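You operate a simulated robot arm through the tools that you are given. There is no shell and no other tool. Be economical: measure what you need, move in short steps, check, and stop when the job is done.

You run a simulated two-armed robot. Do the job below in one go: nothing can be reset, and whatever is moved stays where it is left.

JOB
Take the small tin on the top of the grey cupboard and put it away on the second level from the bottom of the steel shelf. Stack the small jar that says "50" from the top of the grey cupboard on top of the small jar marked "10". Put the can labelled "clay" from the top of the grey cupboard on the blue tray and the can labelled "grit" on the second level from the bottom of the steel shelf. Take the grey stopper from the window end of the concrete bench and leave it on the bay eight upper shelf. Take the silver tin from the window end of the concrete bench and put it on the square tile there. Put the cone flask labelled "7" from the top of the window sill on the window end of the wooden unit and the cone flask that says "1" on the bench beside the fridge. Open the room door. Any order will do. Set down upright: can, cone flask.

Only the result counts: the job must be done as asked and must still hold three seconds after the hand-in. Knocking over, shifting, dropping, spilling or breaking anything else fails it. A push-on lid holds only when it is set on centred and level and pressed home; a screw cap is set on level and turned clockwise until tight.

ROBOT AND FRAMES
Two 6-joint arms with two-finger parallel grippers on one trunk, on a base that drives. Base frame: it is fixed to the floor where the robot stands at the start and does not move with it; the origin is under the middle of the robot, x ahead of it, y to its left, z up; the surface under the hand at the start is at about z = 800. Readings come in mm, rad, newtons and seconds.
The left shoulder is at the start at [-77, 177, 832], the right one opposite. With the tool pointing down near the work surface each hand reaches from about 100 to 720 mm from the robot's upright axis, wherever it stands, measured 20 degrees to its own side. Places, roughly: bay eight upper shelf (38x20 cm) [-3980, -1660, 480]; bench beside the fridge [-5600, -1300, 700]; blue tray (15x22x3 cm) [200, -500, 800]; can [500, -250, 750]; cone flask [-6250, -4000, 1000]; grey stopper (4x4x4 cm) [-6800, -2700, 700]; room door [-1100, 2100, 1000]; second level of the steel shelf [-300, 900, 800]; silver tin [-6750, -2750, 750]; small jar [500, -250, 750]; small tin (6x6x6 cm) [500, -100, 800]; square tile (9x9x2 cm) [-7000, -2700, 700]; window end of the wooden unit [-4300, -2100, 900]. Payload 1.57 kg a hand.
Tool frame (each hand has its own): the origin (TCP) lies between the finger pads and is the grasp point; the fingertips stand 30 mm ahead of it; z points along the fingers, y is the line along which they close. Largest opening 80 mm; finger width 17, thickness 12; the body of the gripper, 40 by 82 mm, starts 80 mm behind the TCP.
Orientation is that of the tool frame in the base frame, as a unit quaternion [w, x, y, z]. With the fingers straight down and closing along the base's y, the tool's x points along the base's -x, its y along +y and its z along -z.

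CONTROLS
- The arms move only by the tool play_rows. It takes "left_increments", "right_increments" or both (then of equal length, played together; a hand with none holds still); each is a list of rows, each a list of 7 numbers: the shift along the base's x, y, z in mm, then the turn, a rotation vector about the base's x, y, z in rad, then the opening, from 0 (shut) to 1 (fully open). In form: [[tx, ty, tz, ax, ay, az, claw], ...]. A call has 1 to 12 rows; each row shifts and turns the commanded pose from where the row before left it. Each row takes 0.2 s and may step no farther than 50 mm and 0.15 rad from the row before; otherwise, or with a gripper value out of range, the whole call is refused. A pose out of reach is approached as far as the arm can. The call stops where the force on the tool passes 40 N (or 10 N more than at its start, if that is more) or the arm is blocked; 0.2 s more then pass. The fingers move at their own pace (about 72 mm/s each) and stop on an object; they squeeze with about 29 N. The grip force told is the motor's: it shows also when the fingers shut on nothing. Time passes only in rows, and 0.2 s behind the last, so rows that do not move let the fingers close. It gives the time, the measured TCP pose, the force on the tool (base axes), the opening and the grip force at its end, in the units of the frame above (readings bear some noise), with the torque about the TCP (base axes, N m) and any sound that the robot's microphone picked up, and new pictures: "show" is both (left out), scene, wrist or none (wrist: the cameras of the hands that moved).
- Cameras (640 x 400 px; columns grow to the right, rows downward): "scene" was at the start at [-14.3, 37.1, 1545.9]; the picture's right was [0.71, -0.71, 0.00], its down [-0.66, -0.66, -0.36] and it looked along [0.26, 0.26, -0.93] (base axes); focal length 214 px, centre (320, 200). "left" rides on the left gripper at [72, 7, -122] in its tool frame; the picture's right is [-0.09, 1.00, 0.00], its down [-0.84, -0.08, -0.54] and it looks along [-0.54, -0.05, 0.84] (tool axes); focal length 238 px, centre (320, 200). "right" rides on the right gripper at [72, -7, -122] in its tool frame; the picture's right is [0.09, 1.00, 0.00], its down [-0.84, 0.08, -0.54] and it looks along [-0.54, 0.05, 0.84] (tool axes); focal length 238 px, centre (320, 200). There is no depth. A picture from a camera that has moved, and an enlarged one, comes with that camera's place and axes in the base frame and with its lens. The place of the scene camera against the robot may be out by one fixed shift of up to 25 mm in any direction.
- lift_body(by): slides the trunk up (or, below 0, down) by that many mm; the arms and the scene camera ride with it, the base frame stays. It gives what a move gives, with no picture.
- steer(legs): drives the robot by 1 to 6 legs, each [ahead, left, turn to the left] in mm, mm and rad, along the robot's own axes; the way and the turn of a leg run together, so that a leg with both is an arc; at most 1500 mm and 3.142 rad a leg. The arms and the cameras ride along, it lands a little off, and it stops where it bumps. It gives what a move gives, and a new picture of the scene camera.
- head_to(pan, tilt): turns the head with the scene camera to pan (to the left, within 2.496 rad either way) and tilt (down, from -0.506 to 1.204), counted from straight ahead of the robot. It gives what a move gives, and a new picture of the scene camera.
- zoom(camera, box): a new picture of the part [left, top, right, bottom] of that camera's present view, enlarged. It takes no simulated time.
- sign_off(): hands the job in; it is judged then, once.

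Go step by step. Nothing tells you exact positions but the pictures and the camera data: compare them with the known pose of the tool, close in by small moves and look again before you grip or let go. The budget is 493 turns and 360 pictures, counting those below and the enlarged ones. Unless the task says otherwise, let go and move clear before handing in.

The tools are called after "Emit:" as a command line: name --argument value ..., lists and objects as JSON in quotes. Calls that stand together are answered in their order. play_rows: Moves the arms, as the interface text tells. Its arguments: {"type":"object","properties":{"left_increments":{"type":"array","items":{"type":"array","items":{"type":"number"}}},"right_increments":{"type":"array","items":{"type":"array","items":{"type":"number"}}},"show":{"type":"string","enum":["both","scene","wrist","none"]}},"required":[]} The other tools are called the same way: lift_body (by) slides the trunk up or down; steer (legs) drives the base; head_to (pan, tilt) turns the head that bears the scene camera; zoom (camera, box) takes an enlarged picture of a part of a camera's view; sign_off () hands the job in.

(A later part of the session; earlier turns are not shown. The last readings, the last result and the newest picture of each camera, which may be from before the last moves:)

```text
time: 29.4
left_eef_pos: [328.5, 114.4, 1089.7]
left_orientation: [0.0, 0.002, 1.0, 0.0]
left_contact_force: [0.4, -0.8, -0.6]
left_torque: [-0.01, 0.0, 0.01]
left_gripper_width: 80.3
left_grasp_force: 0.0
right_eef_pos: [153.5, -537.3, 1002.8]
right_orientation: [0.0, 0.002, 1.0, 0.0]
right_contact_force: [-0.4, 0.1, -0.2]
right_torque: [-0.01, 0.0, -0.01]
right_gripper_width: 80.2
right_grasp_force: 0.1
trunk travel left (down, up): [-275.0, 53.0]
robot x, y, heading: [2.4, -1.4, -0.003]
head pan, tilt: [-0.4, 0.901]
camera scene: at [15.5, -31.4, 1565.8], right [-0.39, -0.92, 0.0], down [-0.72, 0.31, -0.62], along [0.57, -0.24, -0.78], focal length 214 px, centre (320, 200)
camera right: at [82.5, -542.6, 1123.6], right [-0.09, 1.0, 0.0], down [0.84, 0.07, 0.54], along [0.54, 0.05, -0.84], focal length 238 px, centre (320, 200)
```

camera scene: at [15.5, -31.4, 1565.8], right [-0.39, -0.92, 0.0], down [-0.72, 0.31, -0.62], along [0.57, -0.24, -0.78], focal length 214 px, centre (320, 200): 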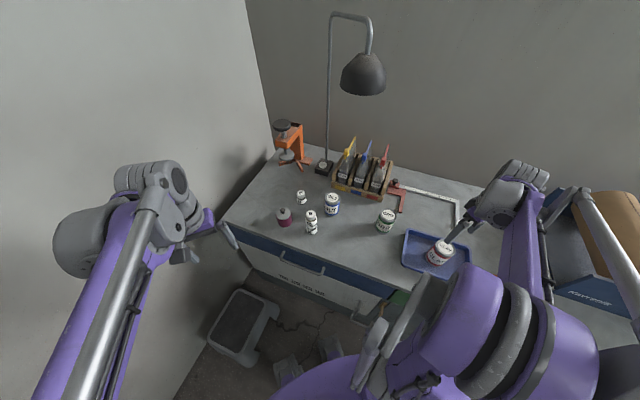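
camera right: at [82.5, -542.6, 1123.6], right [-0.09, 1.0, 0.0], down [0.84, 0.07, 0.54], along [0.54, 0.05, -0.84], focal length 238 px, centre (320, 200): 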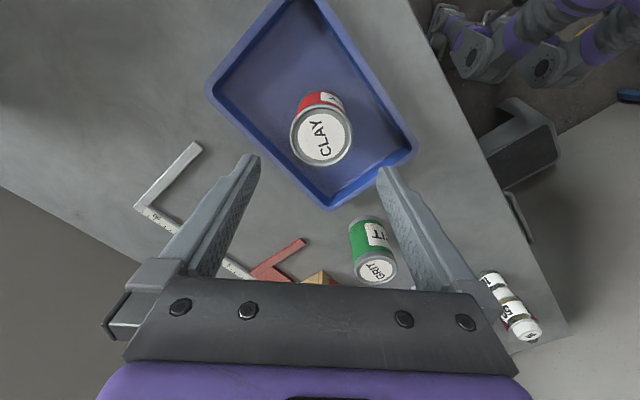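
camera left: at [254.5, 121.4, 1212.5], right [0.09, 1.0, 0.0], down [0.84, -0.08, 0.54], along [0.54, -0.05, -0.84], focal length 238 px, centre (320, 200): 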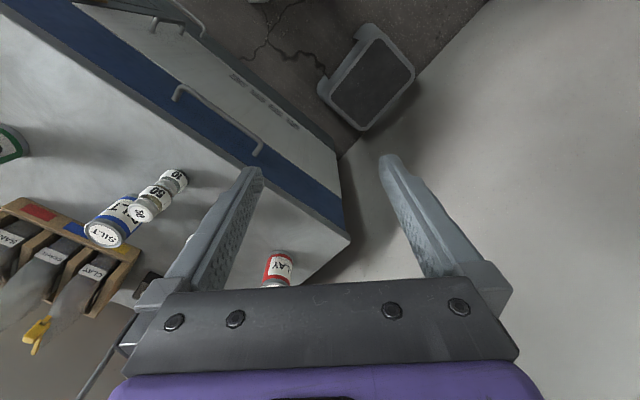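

Clay stands in the tray. Before picking grit and the tin I want to see the steel shelf.

Emit:
head_to --pan 1.9 --tilt 0.6

```text
time: 31.5
left_eef_pos: [329.5, 114.4, 1090.2]
left_orientation: [-0.001, 0.002, 1.0, 0.0]
left_contact_force: [-0.4, -0.3, 0.3]
left_torque: [-0.01, -0.03, 0.02]
left_gripper_width: 80.0
left_grasp_force: 0.1
right_eef_pos: [154.6, -537.6, 1002.9]
right_orientation: [0.001, 0.002, 1.0, 0.0]
right_contact_force: [0.2, -0.3, 0.5]
right_torque: [0.01, 0.0, 0.02]
right_gripper_width: 80.1
right_grasp_force: 0.0
trunk travel left (down, up): [-275.0, 53.0]
robot x, y, heading: [0.2, -3.0, -0.001]
head pan, tilt: [1.901, 0.6]
camera scene: at [-82.2, 81.5, 1590.5], right [0.95, 0.32, 0.0], down [0.18, -0.54, -0.83], along [-0.26, 0.78, -0.56], focal length 214 px, centre (320, 200)
```

scene: 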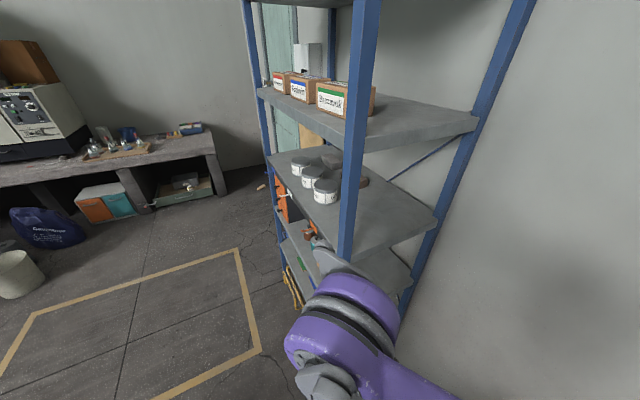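

Emit:
head_to --pan 2.0 --tilt 1.0

Emit:
zoom --camera "scene" --box '[220, 0, 540, 200]'

```text
time: 32.4
left_eef_pos: [330.4, 113.8, 1090.3]
left_orientation: [0.0, 0.002, 1.0, 0.0]
left_contact_force: [0.3, 0.3, -0.3]
left_torque: [0.03, 0.0, -0.01]
left_gripper_width: 80.2
left_grasp_force: 0.1
right_eef_pos: [153.6, -538.6, 1001.3]
right_orientation: [0.0, 0.002, 1.0, 0.0]
right_contact_force: [0.3, -0.9, -0.2]
right_torque: [0.02, 0.0, 0.02]
right_gripper_width: 80.0
right_grasp_force: 0.1
trunk travel left (down, up): [-275.0, 53.0]
robot x, y, heading: [2.3, -1.5, -0.006]
head pan, tilt: [2.0, 1.0]
camera scene: at [-82.6, 61.2, 1558.6], right [0.91, 0.41, 0.0], down [0.35, -0.77, -0.54], along [-0.22, 0.49, -0.84], focal length 214 px, centre (320, 200)
```

scene: 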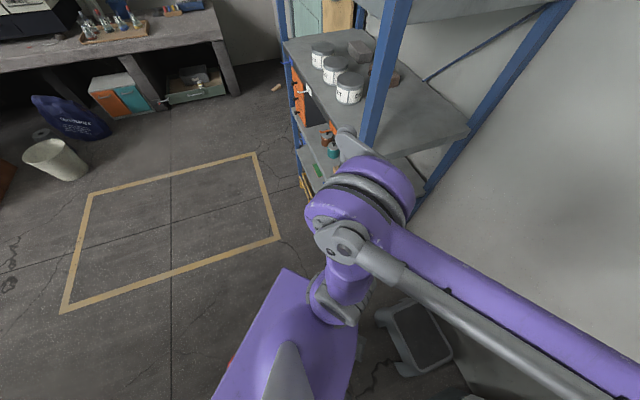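

```text
2.00 times, centred on (380, 100) of scene
camera zoom: at [-82.6, 61.2, 1558.6], right [0.91, 0.41, 0.0], down [0.35, -0.77, -0.54], along [-0.22, 0.49, -0.84], focal length 429 px, centre (200, 400)
```

zoom: 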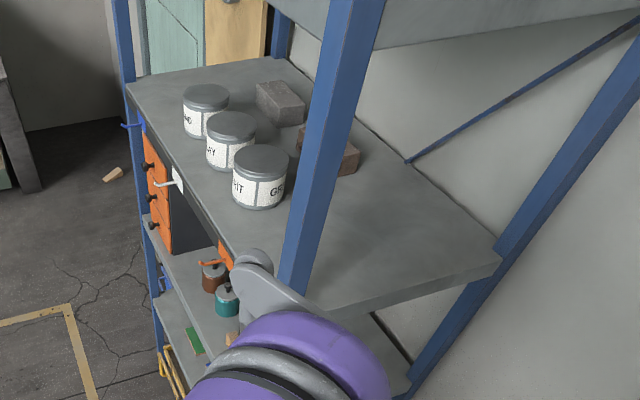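

I need a better look at the shelf's levels. I'll draw the right hand in close, then turn the base to face the shelf.

Emit:
play_rows --right_increments '[[0, 20, 40, 0, 0, 0, 1], [15, 35, 30, 0, 0, 0, 1], [15, 45, 0, 0, 0, 0, 1], [15, 45, 0, 0, 0, 0, 1], [15, 45, 0, 0, 0, 0, 1], [15, 45, 0, 0, 0, 0, 1], [15, 45, 0, 0, 0, 0, 1], [15, 45, 0, 0, 0, 0, 1], [15, 45, 0, 0, 0, 0, 1], [15, 40, 0, 0, 0, 0, 1]]' --show "none"

Emit:
steer --legs '[[0, 0, 1.9]]'

Emit:
head_to --pan 0.0 --tilt 0.7

```text
time: 34.6
left_eef_pos: [329.5, 114.8, 1090.0]
left_orientation: [0.0, 0.002, 1.0, 0.0]
left_contact_force: [-0.2, 0.0, -0.4]
left_torque: [0.0, 0.04, -0.03]
left_gripper_width: 79.9
left_grasp_force: 0.1
right_eef_pos: [288.2, -126.7, 1073.2]
right_orientation: [0.0, 0.002, 1.0, 0.0]
right_contact_force: [0.3, 0.1, -0.4]
right_torque: [0.02, -0.01, -0.03]
right_gripper_width: 80.2
right_grasp_force: 0.1
trunk travel left (down, up): [-275.0, 53.0]
robot x, y, heading: [1.2, 0.7, -0.001]
head pan, tilt: [2.0, 1.0]
```

```text
time: 39.6
left_eef_pos: [-226.3, 265.5, 1090.2]
left_orientation: [0.0, 0.825, -0.565, 0.0]
left_contact_force: [0.1, -1.3, 0.1]
left_torque: [0.0, -0.06, -0.02]
left_gripper_width: 80.2
left_grasp_force: 0.0
right_eef_pos: [13.1, 314.3, 1073.5]
right_orientation: [0.0, 0.825, -0.565, -0.001]
right_contact_force: [0.1, -0.1, -0.8]
right_torque: [0.0, 0.03, -0.02]
right_gripper_width: 80.2
right_grasp_force: 0.2
trunk travel left (down, up): [-275.0, 53.0]
robot x, y, heading: [-0.9, 1.8, 1.939]
head pan, tilt: [2.0, 1.0]
camera scene: at [-46.4, -90.7, 1558.5], right [-0.72, 0.7, 0.0], down [0.59, 0.6, -0.54], along [-0.38, -0.39, -0.84], focal length 214 px, centre (320, 200)
```

scene: 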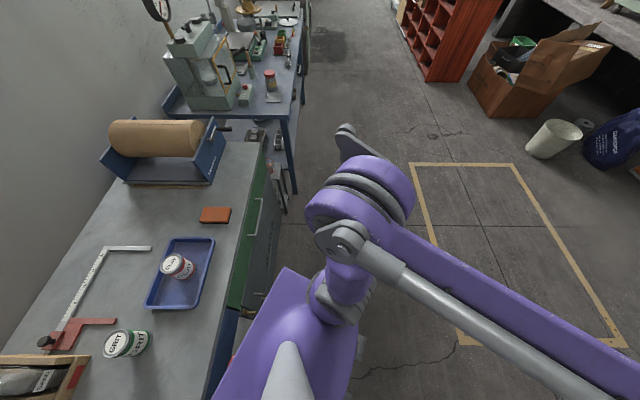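

```text
time: 41.6
left_eef_pos: [-226.4, 264.7, 1089.7]
left_orientation: [0.0, 0.825, -0.565, 0.0]
left_contact_force: [0.6, -0.4, -0.7]
left_torque: [-0.01, -0.04, 0.01]
left_gripper_width: 79.9
left_grasp_force: 0.1
right_eef_pos: [13.2, 314.8, 1073.4]
right_orientation: [0.001, 0.825, -0.565, 0.001]
right_contact_force: [0.2, -0.9, 0.7]
right_torque: [0.04, -0.05, 0.01]
right_gripper_width: 80.2
right_grasp_force: 0.0
trunk travel left (down, up): [-275.0, 53.0]
robot x, y, heading: [1.3, -0.6, 1.936]
head pan, tilt: [0.0, 0.7]
camera scene: at [-28.6, 38.4, 1581.9], right [0.93, 0.36, 0.0], down [0.23, -0.6, -0.76], along [-0.28, 0.71, -0.64], focal length 214 px, centre (320, 200)
```

scene: 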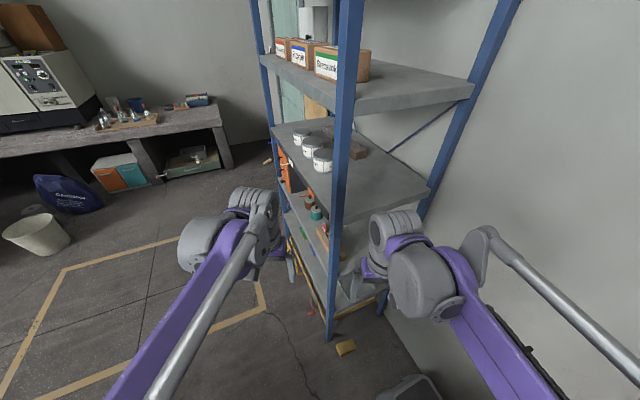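

The shelf front runs from about (-140,518) to (-574,988). Its levels are at about z 360, 800, 1100 and 1420, so the second one is near z=800 with about 300 mm of headroom. I'll pick the tin (left) and grit (right) with tools tilted about 45°, so I turn back to the cupboard.

Emit:
steer --legs '[[0, 0, -1.936]]'

Emit:
head_to --pan -0.3 --tilt 0.9

```text
time: 46.7
left_eef_pos: [332.2, 105.5, 1090.1]
left_orientation: [0.0, 0.016, 1.0, 0.0]
left_contact_force: [0.9, -0.2, -0.5]
left_torque: [0.0, 0.01, 0.0]
left_gripper_width: 80.0
left_grasp_force: 0.0
right_eef_pos: [284.5, -135.2, 1071.4]
right_orientation: [0.0, 0.015, 1.0, 0.0]
right_contact_force: [-0.5, -0.2, -0.1]
right_torque: [-0.01, -0.03, 0.01]
right_gripper_width: 79.9
right_grasp_force: 0.1
trunk travel left (down, up): [-275.0, 53.0]
robot x, y, heading: [1.3, 2.3, -0.032]
head pan, tilt: [0.0, 0.7]
camera scene: at [31.1, -3.8, 1581.9], right [-0.03, -1.0, 0.0], down [-0.64, 0.02, -0.76], along [0.76, -0.02, -0.64], focal length 214 px, centre (320, 200)
```

scene: 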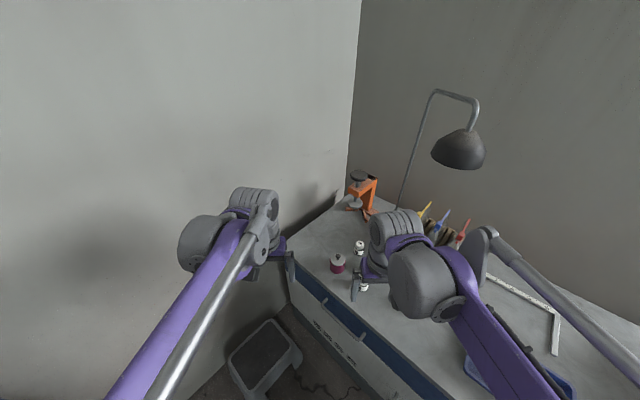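

```text
time: 47.5
left_eef_pos: [332.3, 104.8, 1090.4]
left_orientation: [-0.001, 0.016, 1.0, 0.0]
left_contact_force: [0.3, 0.2, 1.2]
left_torque: [-0.02, -0.02, 0.0]
left_gripper_width: 80.1
left_grasp_force: 0.0
right_eef_pos: [284.0, -136.1, 1073.4]
right_orientation: [0.0, 0.016, 1.0, 0.0]
right_contact_force: [0.6, -0.4, -0.1]
right_torque: [-0.03, 0.04, -0.02]
right_gripper_width: 79.9
right_grasp_force: 0.1
trunk travel left (down, up): [-275.0, 53.0]
robot x, y, heading: [-0.5, -1.2, -0.034]
head pan, tilt: [-0.3, 0.901]
camera scene: at [17.5, -25.7, 1565.8], right [-0.33, -0.95, 0.0], down [-0.74, 0.25, -0.62], along [0.59, -0.2, -0.78], focal length 214 px, centre (320, 200)
```

scene: 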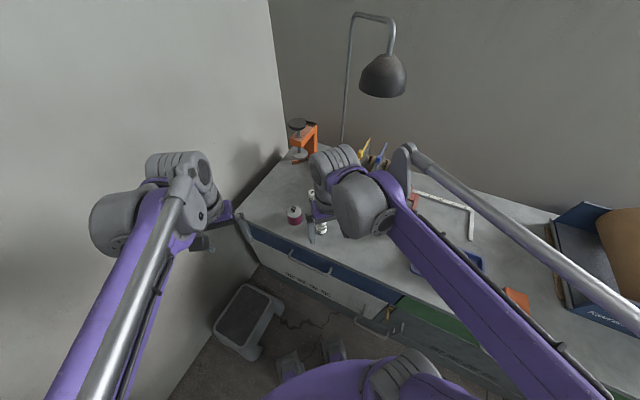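

Both hands go to look poses: right toward grit, left toward the tin, each yawed a bit to the right and tilted 45°.

Emit:
play_rows --right_increments '[[1, -36, -14, 0, 0, -0.135, 1], [1, -36, -14, 0, 0, -0.135, 1], [1, -36, -14, -0.0387, -0.125, 0, 1], [1, -36, -14, -0.0387, -0.125, 0, 1], [1, -36, -14, -0.0387, -0.125, 0, 1], [1, -36, -14, -0.0387, -0.125, 0, 1], [0, -36, -14, -0.0387, -0.125, 0, 1], [0, -36, -14, -0.0387, -0.125, 0, 1], [0, 0, 0, 0, 0, 0, 1], [0, 0, 0, 0, 0, 0, 1]]' --left_increments '[[16, -17, -14, 0, 0, -0.123, 1], [16, -17, -14, 0, 0, -0.123, 1], [16, -17, -14, 0, 0, -0.123, 1], [16, -17, -14, -0.051, -0.1205, 0, 1], [16, -17, -14, -0.051, -0.1205, 0, 1], [16, -17, -14, -0.051, -0.1205, 0, 1], [16, -17, -14, -0.051, -0.1205, 0, 1], [16, -17, -14, -0.051, -0.1205, 0, 1], [16, -17, -14, -0.051, -0.1205, 0, 1], [0, 0, 0, 0, 0, 0, 1]]' --show "both"

```text
time: 49.7
left_eef_pos: [474.5, -48.0, 965.6]
left_orientation: [0.376, 0.183, 0.905, -0.076]
left_contact_force: [0.2, -0.2, 0.8]
left_torque: [0.03, -0.04, 0.03]
left_gripper_width: 79.9
left_grasp_force: 0.0
right_eef_pos: [290.2, -424.2, 960.6]
right_orientation: [0.378, 0.138, 0.913, -0.057]
right_contact_force: [0.2, -0.4, -0.1]
right_torque: [0.0, -0.01, 0.02]
right_gripper_width: 80.0
right_grasp_force: 0.1
trunk travel left (down, up): [-275.0, 53.0]
robot x, y, heading: [2.7, 0.7, -0.031]
head pan, tilt: [-0.3, 0.901]
camera scene: at [17.3, -25.7, 1565.8], right [-0.33, -0.95, 0.0], down [-0.74, 0.26, -0.62], along [0.59, -0.2, -0.78], focal length 214 px, centre (320, 200)
camera right: at [157.9, -388.8, 994.7], right [0.23, 0.97, -0.06], down [0.22, 0.01, 0.98], along [0.95, -0.24, -0.21], focal length 238 px, centre (320, 200)
camera left: at [351.2, 11.3, 999.8], right [0.45, 0.89, 0.07], down [0.16, -0.15, 0.98], along [0.88, -0.43, -0.21], focal length 238 px, centre (320, 200)
```

scene: 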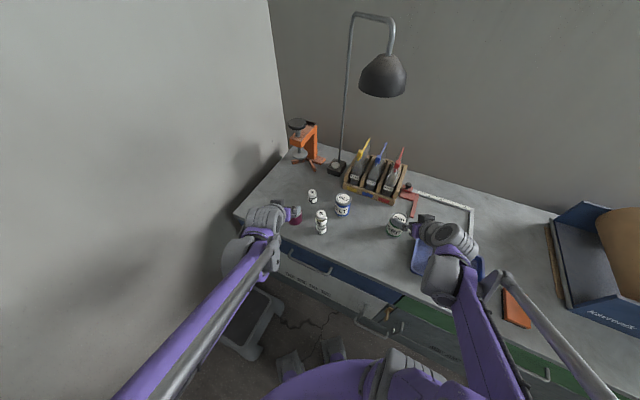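
right: 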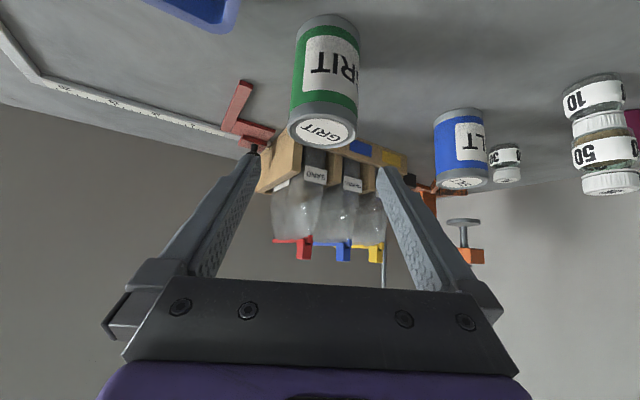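
left: 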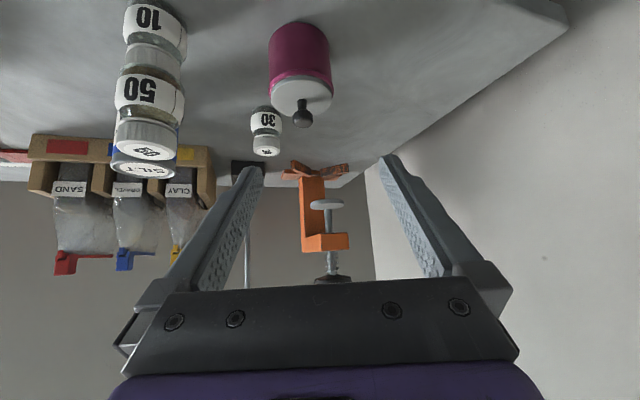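

Grit is about (345,-437) with its top at 892. The tin is about (531,-88). I'll move both hands about half way in and check alignment.

Emit:
play_rows --right_increments '[[13, 0, -20, 0, 0, 0, 1], [14, -4, -20, 0, 0, 0, 1], [0, 0, 0, 0, 0, 0, 1]]' --left_increments '[[10, -15, -30, 0, 0, 0, 1], [14, -12, -30, 0, 0, 0, 1], [0, 0, 0, 0, 0, 0, 1]]' --show "wrist"

```text
time: 50.5
left_eef_pos: [498.1, -74.6, 903.8]
left_orientation: [0.376, 0.184, 0.905, -0.076]
left_contact_force: [-1.0, 0.2, -0.2]
left_torque: [-0.01, 0.01, 0.03]
left_gripper_width: 80.0
left_grasp_force: 0.1
right_eef_pos: [316.5, -427.3, 921.0]
right_orientation: [0.378, 0.139, 0.914, -0.057]
right_contact_force: [-0.3, -0.6, -0.6]
right_torque: [0.01, -0.02, -0.01]
right_gripper_width: 79.7
right_grasp_force: 0.1
trunk travel left (down, up): [-275.0, 53.0]
robot x, y, heading: [-1.6, 0.1, -0.032]
head pan, tilt: [-0.3, 0.901]
camera right: at [184.3, -391.6, 954.9], right [0.23, 0.97, -0.06], down [0.22, 0.01, 0.98], along [0.95, -0.24, -0.21], focal length 238 px, centre (320, 200)
camera left: at [373.8, -15.4, 939.7], right [0.45, 0.89, 0.07], down [0.16, -0.15, 0.97], along [0.88, -0.43, -0.21], focal length 238 px, centre (320, 200)
```

right: 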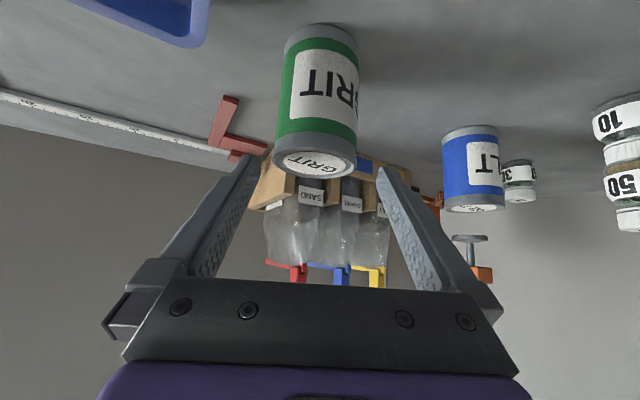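
left: 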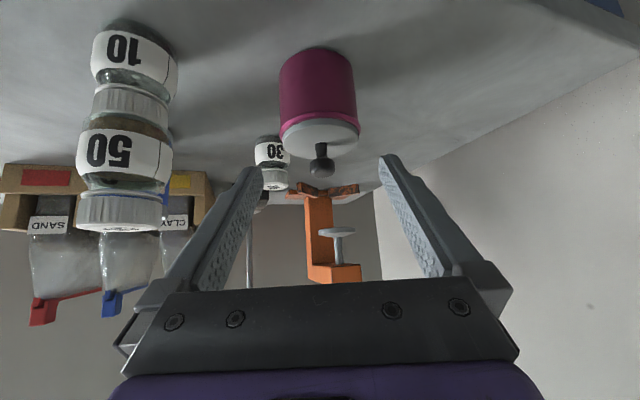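

Both are aligned. Advance to the grasp poses and close.

Emit:
play_rows --right_increments '[[9, -3, -25, 0, 0, 0, 1], [9, -3, -25, 0, 0, 0, 1], [8, -3, -26, 0, 0, 0, 1], [0, 0, 0, 0, 0, 0, 1], [0, 0, 0, 0, 0, 0, 0.5], [0, 0, 0, 0, 0, 0, 0.4], [0, 0, 0, 0, 0, 0, 0.4], [0, 0, 0, 0, 0, 0, 0.4]]' --left_increments '[[11, -5, -24, 0, 0, 0, 1], [11, -5, -24, 0, 0, 0, 1], [10, -4, -24, 0, 0, 0, 1], [0, 0, 0, 0, 0, 0, 1], [0, 0, 0, 0, 0, 0, 0.5], [0, 0, 0, 0, 0, 0, 0.4], [0, 0, 0, 0, 0, 0, 0.4], [0, 0, 0, 0, 0, 0, 0.4]]' --show "wrist"

```text
time: 52.3
left_eef_pos: [530.6, -90.1, 832.8]
left_orientation: [0.374, 0.185, 0.906, -0.076]
left_contact_force: [-0.2, 1.4, 1.1]
left_torque: [0.0, -0.01, 0.02]
left_gripper_width: 57.9
left_grasp_force: 29.3
right_eef_pos: [343.2, -436.0, 843.3]
right_orientation: [0.379, 0.139, 0.913, -0.057]
right_contact_force: [-0.9, 1.8, 0.5]
right_torque: [0.03, -0.05, 0.05]
right_gripper_width: 60.5
right_grasp_force: 28.9
trunk travel left (down, up): [-275.0, 53.0]
robot x, y, heading: [0.2, -0.4, -0.034]
head pan, tilt: [-0.3, 0.901]
camera right: at [210.4, -401.6, 878.8], right [0.23, 0.97, -0.06], down [0.22, 0.01, 0.97], along [0.95, -0.24, -0.21], focal length 238 px, centre (320, 200)
camera left: at [406.5, -30.7, 867.8], right [0.45, 0.89, 0.07], down [0.16, -0.15, 0.97], along [0.88, -0.43, -0.21], focal length 238 px, centre (320, 200)
```

right: 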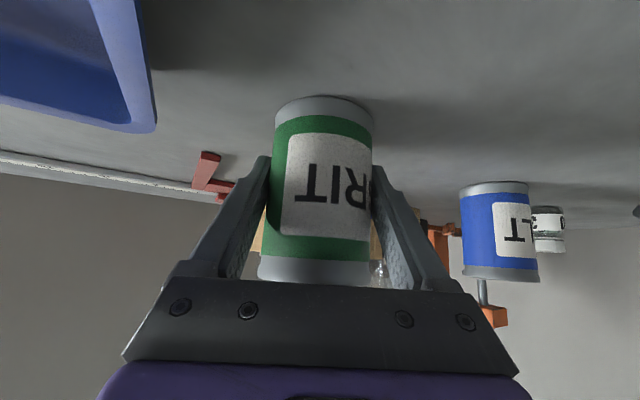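
left: 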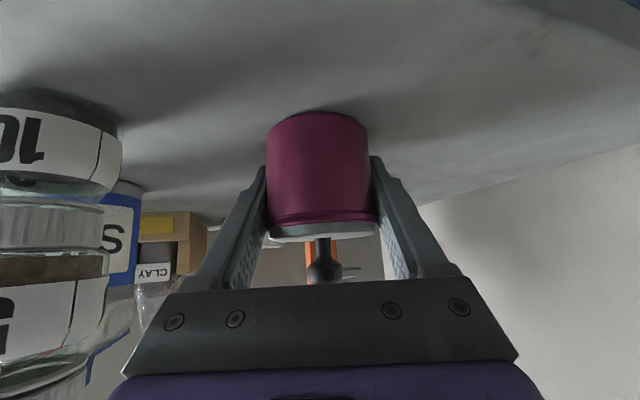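

Both gripped. Lift straight up, then draw both hands in.

Emit:
play_rows --right_increments '[[0, 0, 40, 0, 0, 0, 0.4], [0, 0, 45, 0, 0, 0, 0.4], [0, 0, 45, 0, 0, 0, 0.4], [0, 0, 45, 0, 0, 0, 0.4], [-8, 35, 0, 0, 0, 0, 0.4], [-8, 35, 0, 0, 0, 0, 0.4], [-8, 35, 0, 0, 0, 0, 0.4], [-8, 35, 0, 0, 0, 0, 0.4], [-8, 30, 0, 0, 0, 0, 0.4], [0, 0, 0, 0, 0, 0, 0.4]]' --left_increments '[[0, 0, 40, 0, 0, 0, 0.4], [0, 0, 45, 0, 0, 0, 0.4], [0, 0, 45, 0, 0, 0, 0.4], [0, 0, 45, 0, 0, 0, 0.4], [-36, 33, 0, 0, 0, 0, 0.4], [-36, 33, 0, 0, 0, 0, 0.4], [-36, 33, 0, 0, 0, 0, 0.4], [-36, 33, 0, 0, 0, 0, 0.4], [-36, 33, 0, 0, 0, 0, 0.4], [0, 0, 0, 0, 0, 0, 0.4]]' --show "both"

```text
time: 54.5
left_eef_pos: [355.4, 73.0, 1010.3]
left_orientation: [0.375, 0.184, 0.905, -0.076]
left_contact_force: [-0.1, -0.4, -1.4]
left_torque: [-0.01, -0.02, 0.03]
left_gripper_width: 58.0
left_grasp_force: 28.7
right_eef_pos: [304.1, -265.3, 1019.0]
right_orientation: [0.378, 0.139, 0.914, -0.058]
right_contact_force: [-0.7, -0.1, -4.2]
right_torque: [0.02, 0.06, 0.0]
right_gripper_width: 60.7
right_grasp_force: 29.1
trunk travel left (down, up): [-275.0, 53.0]
robot x, y, heading: [-1.7, 0.9, -0.032]
head pan, tilt: [-0.3, 0.901]
camera scene: at [19.6, -26.2, 1565.8], right [-0.33, -0.95, 0.0], down [-0.74, 0.26, -0.62], along [0.59, -0.2, -0.78], focal length 214 px, centre (320, 200)
camera right: at [172.4, -230.0, 1053.7], right [0.23, 0.97, -0.06], down [0.22, 0.01, 0.97], along [0.95, -0.24, -0.21], focal length 238 px, centre (320, 200)
camera left: at [230.9, 132.5, 1045.7], right [0.45, 0.89, 0.07], down [0.16, -0.15, 0.97], along [0.88, -0.43, -0.21], focal length 238 px, centre (320, 200)
```

scene: 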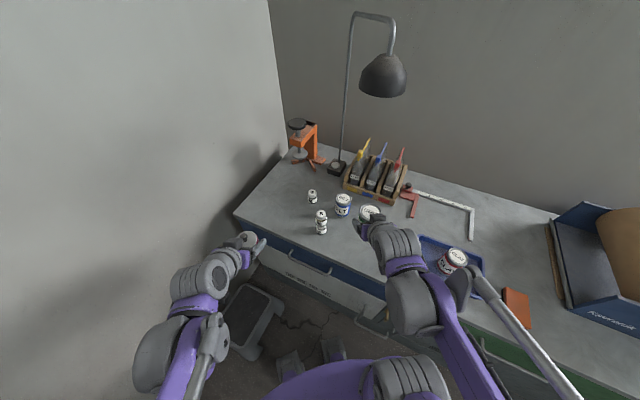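
right: 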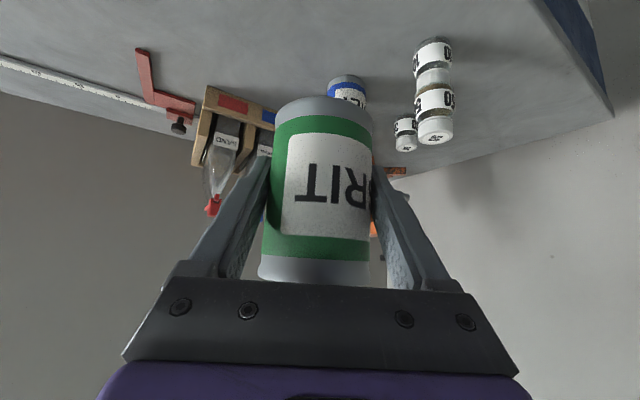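
left: 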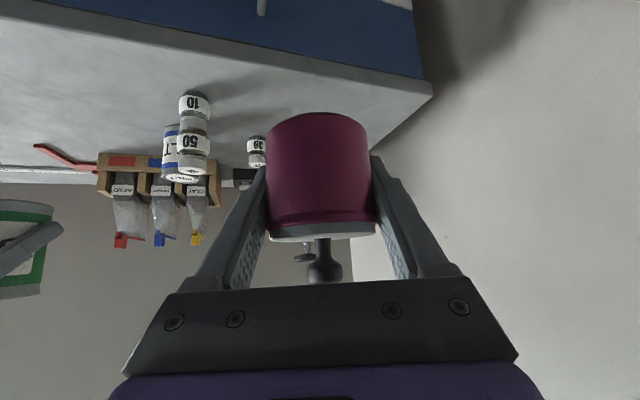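

Now I drive back and left to stand in front of the steel shelf, facing it, still some way off.

Emit:
steer --legs '[[-800, 0, 0], [0, 330, 0], [0, 0, 0.81]]'

Emit:
head_to --pan 0.0 --tilt 0.7

```text
time: 64.0
left_eef_pos: [-602.8, 657.7, 1010.4]
left_orientation: [0.373, -0.191, 0.904, 0.08]
left_contact_force: [0.3, -0.4, -2.4]
left_torque: [0.02, -0.03, 0.04]
left_gripper_width: 57.7
left_grasp_force: 28.6
right_eef_pos: [-390.6, 388.5, 1020.1]
right_orientation: [0.37, -0.236, 0.893, 0.098]
right_contact_force: [0.2, 0.6, -4.0]
right_torque: [0.02, 0.04, 0.02]
right_gripper_width: 60.7
right_grasp_force: 29.1
trunk travel left (down, up): [-275.0, 53.0]
robot x, y, heading: [-790.1, 347.7, 0.787]
head pan, tilt: [-0.3, 0.901]
camera scene: at [-766.3, 352.7, 1565.7], right [0.47, -0.88, 0.0], down [-0.69, -0.37, -0.62], along [0.55, 0.29, -0.78], focal length 214 px, centre (320, 200)
```

scene: 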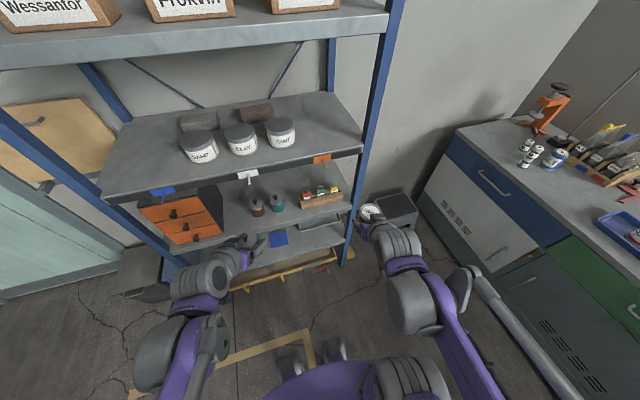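

```text
time: 64.8
left_eef_pos: [-602.9, 656.5, 1009.8]
left_orientation: [0.373, -0.192, 0.904, 0.08]
left_contact_force: [-0.5, -0.7, -2.1]
left_torque: [-0.03, -0.01, 0.02]
left_gripper_width: 57.6
left_grasp_force: 28.9
right_eef_pos: [-390.8, 389.5, 1018.3]
right_orientation: [0.37, -0.237, 0.893, 0.098]
right_contact_force: [0.0, -0.8, -4.6]
right_torque: [0.01, -0.01, -0.03]
right_gripper_width: 60.7
right_grasp_force: 29.0
trunk travel left (down, up): [-275.0, 53.0]
robot x, y, heading: [-789.6, 347.4, 0.788]
head pan, tilt: [0.0, 0.7]
camera scene: at [-773.0, 377.6, 1581.8], right [0.71, -0.71, 0.0], down [-0.46, -0.46, -0.76], along [0.54, 0.54, -0.64], focal length 214 px, centre (320, 200)
```

scene: 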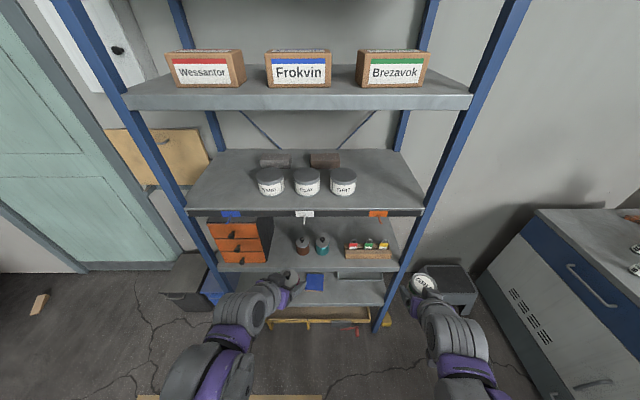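

The second level is at about z 735, with bottles, an orange drawer unit and a box of samples, and clips hang from the level above. Let me enlarge it.

Emit:
zoom --camera "scene" --box '[190, 195, 430, 320]'

```text
2.67 times, centred on (310, 258) of scene
camera zoom: at [-773.0, 377.6, 1581.8], right [0.71, -0.71, 0.0], down [-0.46, -0.46, -0.76], along [0.54, 0.54, -0.64], focal length 572 px, centre (347, 47)
```

zoom: 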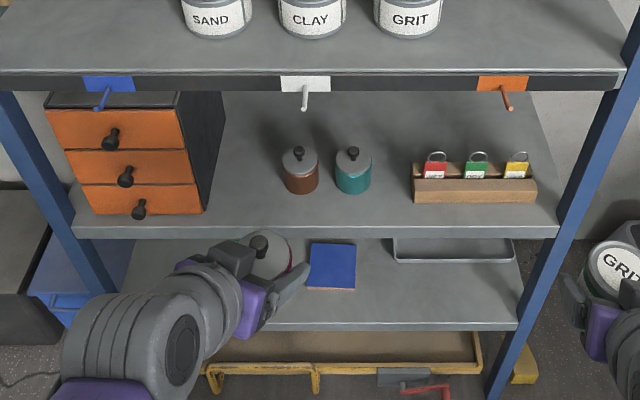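

There is a free gap, about 136 mm wide, between the orange drawers and the brown pot. Grit goes deep in that gap and the tin in front of it. I'll pull the left hand back, lower the right a bit and move the base left and forward.

Emit:
play_rows --left_increments '[[-25, -25, 0, 0, 0, 0, 0.4], [-25, -25, 0, 0, 0, 0, 0.4], [-25, -25, 0, 0, 0, 0, 0.4], [-10, -10, 0, 0, 0, 0, 0.4]]' --right_increments '[[-10, 10, -45, 0, 0, 0, 0.4], [-10, 10, -45, 0, 0, 0, 0.4], [-15, 15, -40, 0, 0, 0, 0.4], [-15, 15, -10, 0, 0, 0, 0.4]]' --show "none"

Emit:
steer --legs '[[0, 316, 0], [150, 0, 0]]'

```text
time: 65.8
left_eef_pos: [-665.8, 583.9, 1005.8]
left_orientation: [0.373, -0.192, 0.904, 0.079]
left_contact_force: [-0.4, 0.0, -2.0]
left_torque: [0.02, -0.05, 0.01]
left_gripper_width: 57.5
left_grasp_force: 29.2
left hand out of reach, approached as far as the arm can: row 3, 4
right_eef_pos: [-442.2, 439.8, 878.6]
right_orientation: [0.37, -0.235, 0.893, 0.098]
right_contact_force: [-0.4, -0.6, -4.0]
right_torque: [-0.02, 0.03, 0.01]
right_gripper_width: 60.7
right_grasp_force: 29.2
trunk travel left (down, up): [-275.0, 53.0]
robot x, y, heading: [-793.3, 346.2, 0.788]
head pan, tilt: [0.0, 0.7]
```

```text
time: 70.1
left_eef_pos: [-789.0, 916.9, 1006.3]
left_orientation: [0.374, -0.193, 0.903, 0.08]
left_contact_force: [-0.3, -0.5, -1.7]
left_torque: [0.04, -0.03, -0.01]
left_gripper_width: 57.6
left_grasp_force: 29.2
right_eef_pos: [-562.9, 774.7, 879.0]
right_orientation: [0.369, -0.237, 0.893, 0.099]
right_contact_force: [0.6, -0.6, -4.2]
right_torque: [0.0, 0.03, 0.01]
right_gripper_width: 60.6
right_grasp_force: 29.3
trunk travel left (down, up): [-275.0, 53.0]
robot x, y, heading: [-914.4, 681.0, 0.789]
head pan, tilt: [0.0, 0.7]
camera scene: at [-895.7, 711.0, 1581.8], right [0.71, -0.7, 0.0], down [-0.45, -0.46, -0.76], along [0.54, 0.54, -0.64], focal length 214 px, centre (320, 200)
```

scene: 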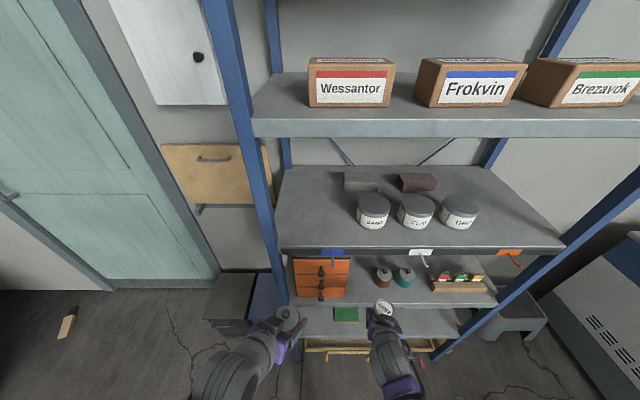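

Look with the right wrist camera at the deck.

Emit:
zoom --camera "right" --box '[0, 0, 640, 400]'

Emit:
zoom --camera "scene" --box '[270, 230, 510, 355]'

```text
1.00 times, centred on (320, 200) of right (not enlarged: the box is as wide or as high as the picture)
camera zoom: at [-678.6, 700.6, 913.4], right [-0.55, 0.83, -0.06], down [0.14, 0.17, 0.97], along [0.82, 0.53, -0.21], focal length 238 px, centre (320, 200)
```

zoom: 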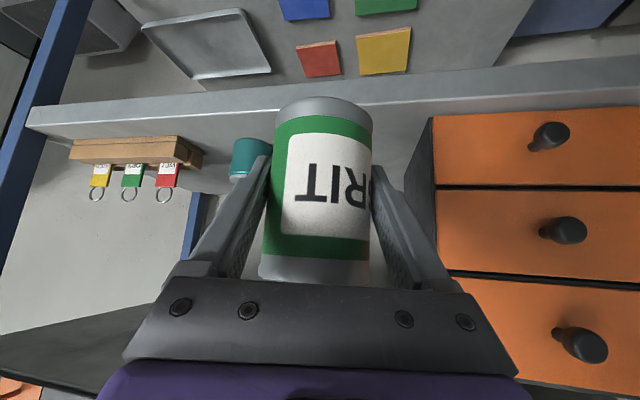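

```text
2.67 times, centred on (390, 292) of scene
camera zoom: at [-895.7, 711.0, 1581.8], right [0.71, -0.7, 0.0], down [-0.45, -0.46, -0.76], along [0.54, 0.54, -0.64], focal length 572 px, centre (133, -47)
```

zoom: 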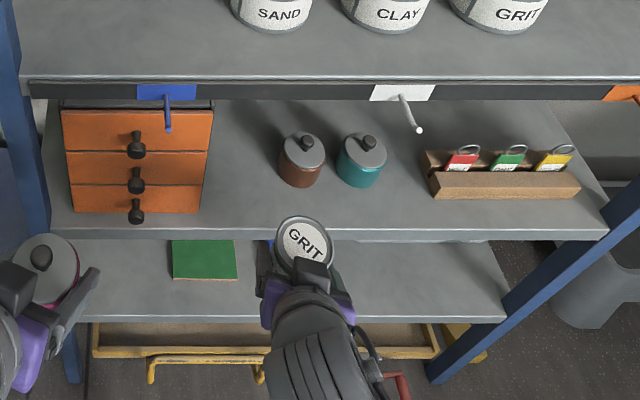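

All three views agree: the front edge is at n≈238, the deck at z≈767 and the gap centre at s≈-975 (shelf coordinates). I'll square the right tool to the shelf, centre it on the gap and lower a little.

Emit:
play_rows --right_increments '[[-10, 10, -10, 0, 0, 0.1325, 0.4], [-10, 10, -15, 0, 0, 0.1325, 0.4], [18, 18, -10, 0, 0, 0, 0.4], [18, 18, 0, 0, 0, 0, 0.4], [0, 0, 0, 0, 0, 0, 0.4]]' --show "both"

```text
time: 71.3
left_eef_pos: [-788.1, 916.7, 1007.0]
left_orientation: [0.373, -0.193, 0.904, 0.081]
left_contact_force: [-1.3, -0.3, -2.3]
left_torque: [-0.04, 0.04, -0.01]
left_gripper_width: 57.6
left_grasp_force: 29.0
right_eef_pos: [-546.9, 830.3, 843.8]
right_orientation: [0.354, -0.353, 0.854, 0.147]
right_contact_force: [-0.6, -0.6, -4.2]
right_torque: [0.01, -0.01, -0.01]
right_gripper_width: 60.6
right_grasp_force: 29.1
trunk travel left (down, up): [-275.0, 53.0]
robot x, y, heading: [-911.4, 683.8, 0.792]
head pan, tilt: [0.0, 0.7]
camera scene: at [-896.0, 710.7, 1581.9], right [0.71, -0.7, 0.0], down [-0.45, -0.46, -0.76], along [0.54, 0.54, -0.64], focal length 214 px, centre (320, 200)
camera right: at [-638.9, 729.3, 879.2], right [-0.75, 0.66, -0.06], down [0.09, 0.2, 0.97], along [0.65, 0.73, -0.21], focal length 238 px, centre (320, 200)
```

scene: 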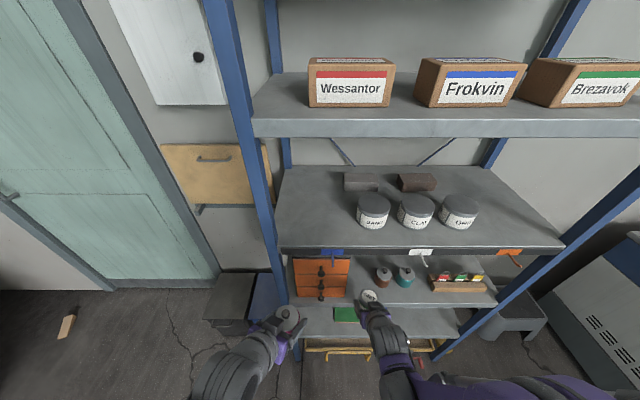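
right: 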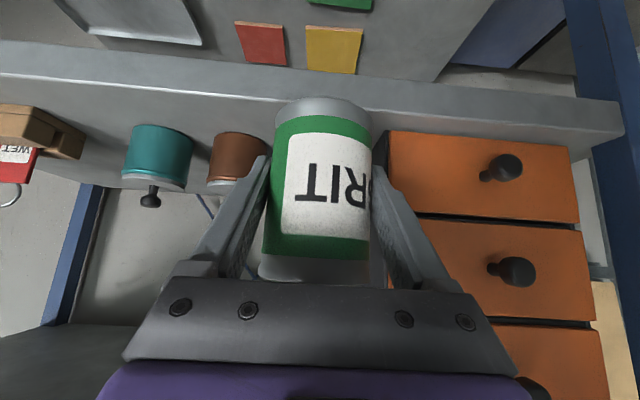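

Gap centre is s≈-979. Advance straight in, in two stages.

Emit:
play_rows --right_increments '[[-3.5, 3.5, 0, 0, 0, 0, 0.4], [28, 28, 0, 0, 0, 0, 0.4], [28, 28, 0, 0, 0, 0, 0.4], [28, 28, 0, 0, 0, 0, 0.4], [0, 0, 0, 0, 0, 0, 0.4]]' --show "both"

```text
time: 72.5
left_eef_pos: [-790.4, 917.2, 1005.7]
left_orientation: [0.374, -0.192, 0.904, 0.08]
left_contact_force: [-0.4, 0.1, -1.7]
left_torque: [0.0, 0.01, 0.04]
left_gripper_width: 57.6
left_grasp_force: 28.7
right_eef_pos: [-466.5, 918.6, 843.4]
right_orientation: [0.354, -0.352, 0.854, 0.146]
right_contact_force: [-0.2, 0.5, -3.9]
right_torque: [0.03, 0.02, -0.01]
right_gripper_width: 60.4
right_grasp_force: 28.9
trunk travel left (down, up): [-275.0, 53.0]
robot x, y, heading: [-914.2, 682.4, 0.792]
head pan, tilt: [0.0, 0.7]
camera scene: at [-896.3, 710.4, 1581.9], right [0.71, -0.7, 0.0], down [-0.45, -0.46, -0.77], along [0.54, 0.54, -0.64], focal length 214 px, centre (320, 200)
camera right: at [-558.5, 818.0, 878.6], right [-0.75, 0.66, -0.06], down [0.09, 0.2, 0.97], along [0.66, 0.72, -0.21], focal length 238 px, centre (320, 200)
```

scene: 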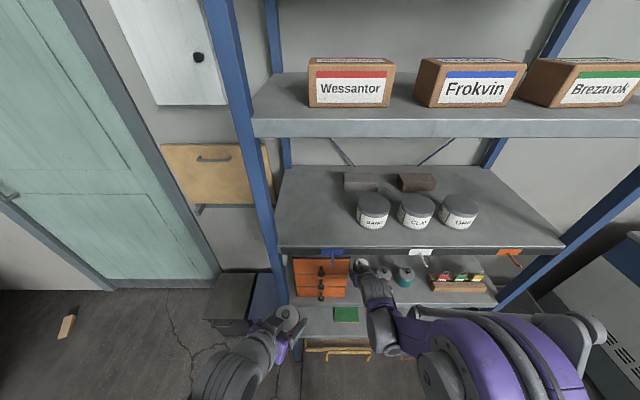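
right: 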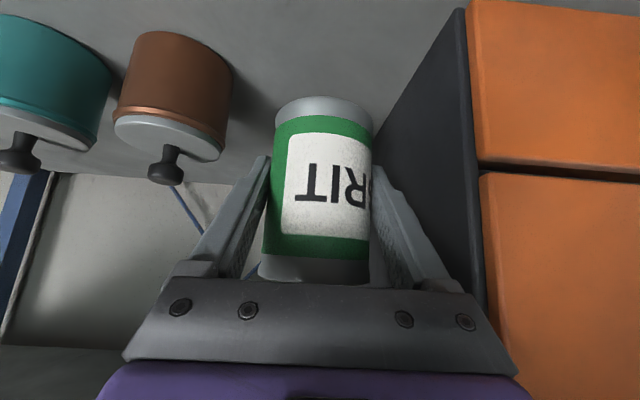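

Emit:
play_rows --right_increments '[[25, 25, 0, 0, 0, 0, 0.4], [25, 25, -5, 0, 0, 0, 0.4], [24, 24, -5, 0, 0, 0, 0.4], [0, 0, -10, 0, 0, 0, 0.4], [0, 0, 0, 0, 0, 0, 0.4]]' --show "wrist"

```text
time: 73.7
left_eef_pos: [-788.8, 917.0, 1005.6]
left_orientation: [0.374, -0.193, 0.904, 0.08]
left_contact_force: [0.4, 0.9, -1.7]
left_torque: [0.01, 0.0, 0.02]
left_gripper_width: 57.4
left_grasp_force: 28.8
right_eef_pos: [-392.6, 990.4, 822.4]
right_orientation: [0.353, -0.354, 0.853, 0.148]
right_contact_force: [-0.2, 0.3, -4.9]
right_torque: [-0.03, 0.01, 0.02]
right_gripper_width: 60.7
right_grasp_force: 28.8
trunk travel left (down, up): [-275.0, 53.0]
robot x, y, heading: [-913.6, 679.4, 0.791]
head pan, tilt: [0.0, 0.7]
camera right: at [-485.1, 890.3, 858.0], right [-0.75, 0.66, -0.06], down [0.09, 0.2, 0.97], along [0.66, 0.72, -0.21], focal length 238 px, centre (320, 200)
```

right: 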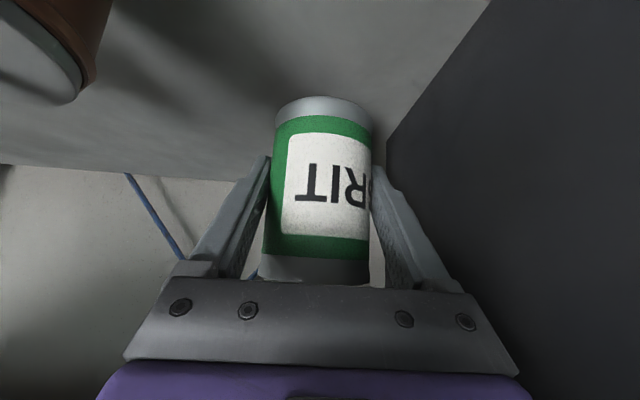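

Lower to contact.

Emit:
play_rows --right_increments '[[0, 0, -4, 0, 0, 0, 0.4], [0, 0, -4, 0, 0, 0, 0.4], [0, 0, -3, 0, 0, 0, 0.4], [0, 0, 0, 0, 0, 0, 0.4]]' --show "none"

```text
time: 74.7
left_eef_pos: [-789.7, 916.9, 1005.5]
left_orientation: [0.374, -0.192, 0.904, 0.079]
left_contact_force: [-0.5, 0.2, -2.1]
left_torque: [-0.02, -0.02, -0.01]
left_gripper_width: 57.9
left_grasp_force: 29.0
right_eef_pos: [-392.5, 990.5, 810.6]
right_orientation: [0.353, -0.354, 0.854, 0.147]
right_contact_force: [-0.5, 0.1, -4.8]
right_torque: [-0.02, -0.01, -0.01]
right_gripper_width: 60.5
right_grasp_force: 29.0
trunk travel left (down, up): [-275.0, 53.0]
robot x, y, heading: [-917.2, 682.0, 0.784]
head pan, tilt: [0.0, 0.7]
```

Emit:
play_rows --right_increments '[[0, 0, -3, 0, 0, 0, 0.4], [0, 0, -3, 0, 0, 0, 0.4], [0, 0, -3, 0, 0, 0, 0.4], [0, 0, 0, 0, 0, 0, 0.4]]' --show "wrist"

```text
time: 75.7
left_eef_pos: [-789.7, 916.3, 1006.6]
left_orientation: [0.373, -0.193, 0.904, 0.08]
left_contact_force: [0.3, 0.0, -2.5]
left_torque: [0.02, -0.01, 0.02]
left_gripper_width: 57.8
left_grasp_force: 28.9
right_eef_pos: [-393.6, 990.6, 805.6]
right_orientation: [0.355, -0.353, 0.853, 0.146]
right_contact_force: [3.4, -0.3, 8.1]
right_torque: [0.3, -0.29, -0.02]
right_gripper_width: 60.4
right_grasp_force: 29.0
trunk travel left (down, up): [-275.0, 53.0]
robot x, y, heading: [-913.9, 683.3, 0.79]
head pan, tilt: [0.0, 0.7]
camera right: at [-485.0, 890.3, 839.1], right [-0.75, 0.66, -0.06], down [0.09, 0.2, 0.98], along [0.66, 0.73, -0.21], focal length 238 px, centre (320, 200)
```

right: 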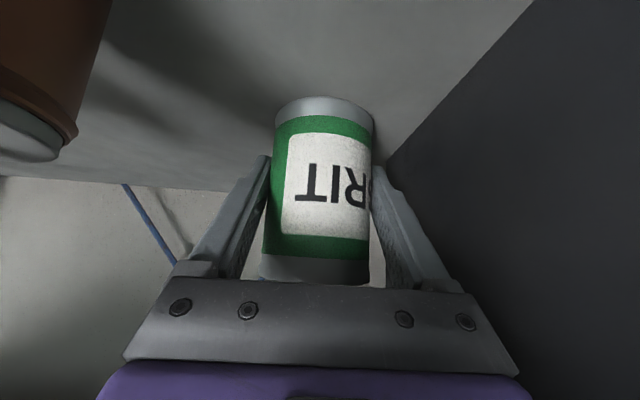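

Contact. Release with a modest opening and back straight out.

Emit:
play_rows --right_increments '[[0, 0, 0.5, 0, 0, 0, 0.6], [0, 0, 0, 0, 0, 0, 0.87], [0, 0, 0, 0, 0, 0, 0.87], [0, 0, 0, 0, 0, 0, 0.87], [-15, -15, 5, 0, 0, 0, 0.87], [-28, -28, 5, 0, 0, 0, 0.87], [-32, -32, 5, 0, 0, 0, 0.87], [-32, -32, 5, 0, 0, 0, 0.87], [-32, -32, 0, 0, 0, 0, 0.87], [-32, -32, 0, 0, 0, 0, 0.87]]' --show "both"

```text
time: 77.9
left_eef_pos: [-791.1, 916.5, 1006.2]
left_orientation: [0.375, -0.192, 0.903, 0.08]
left_contact_force: [0.3, -0.5, -1.8]
left_torque: [0.02, 0.0, -0.03]
left_gripper_width: 57.8
left_grasp_force: 28.5
right_eef_pos: [-562.3, 820.5, 830.5]
right_orientation: [0.354, -0.354, 0.853, 0.148]
right_contact_force: [-0.7, 0.3, 0.1]
right_torque: [0.0, -0.02, 0.01]
right_gripper_width: 69.5
right_grasp_force: 0.0
trunk travel left (down, up): [-275.0, 53.0]
robot x, y, heading: [-913.8, 682.2, 0.793]
head pan, tilt: [0.0, 0.7]
camera scene: at [-897.0, 709.9, 1581.9], right [0.71, -0.7, 0.0], down [-0.45, -0.46, -0.77], along [0.54, 0.54, -0.64], focal length 214 px, centre (320, 200)
camera right: at [-655.4, 719.4, 863.8], right [-0.75, 0.66, -0.06], down [0.09, 0.2, 0.97], along [0.65, 0.73, -0.21], focal length 238 px, centre (320, 200)
```

scene: 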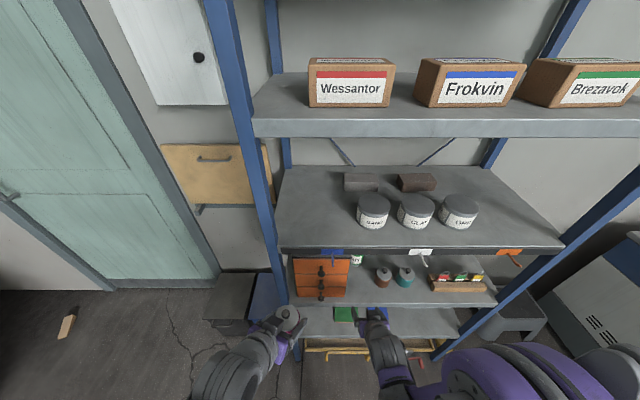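
right: 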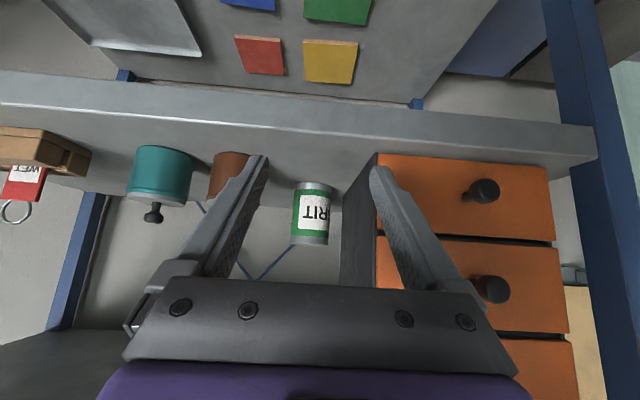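

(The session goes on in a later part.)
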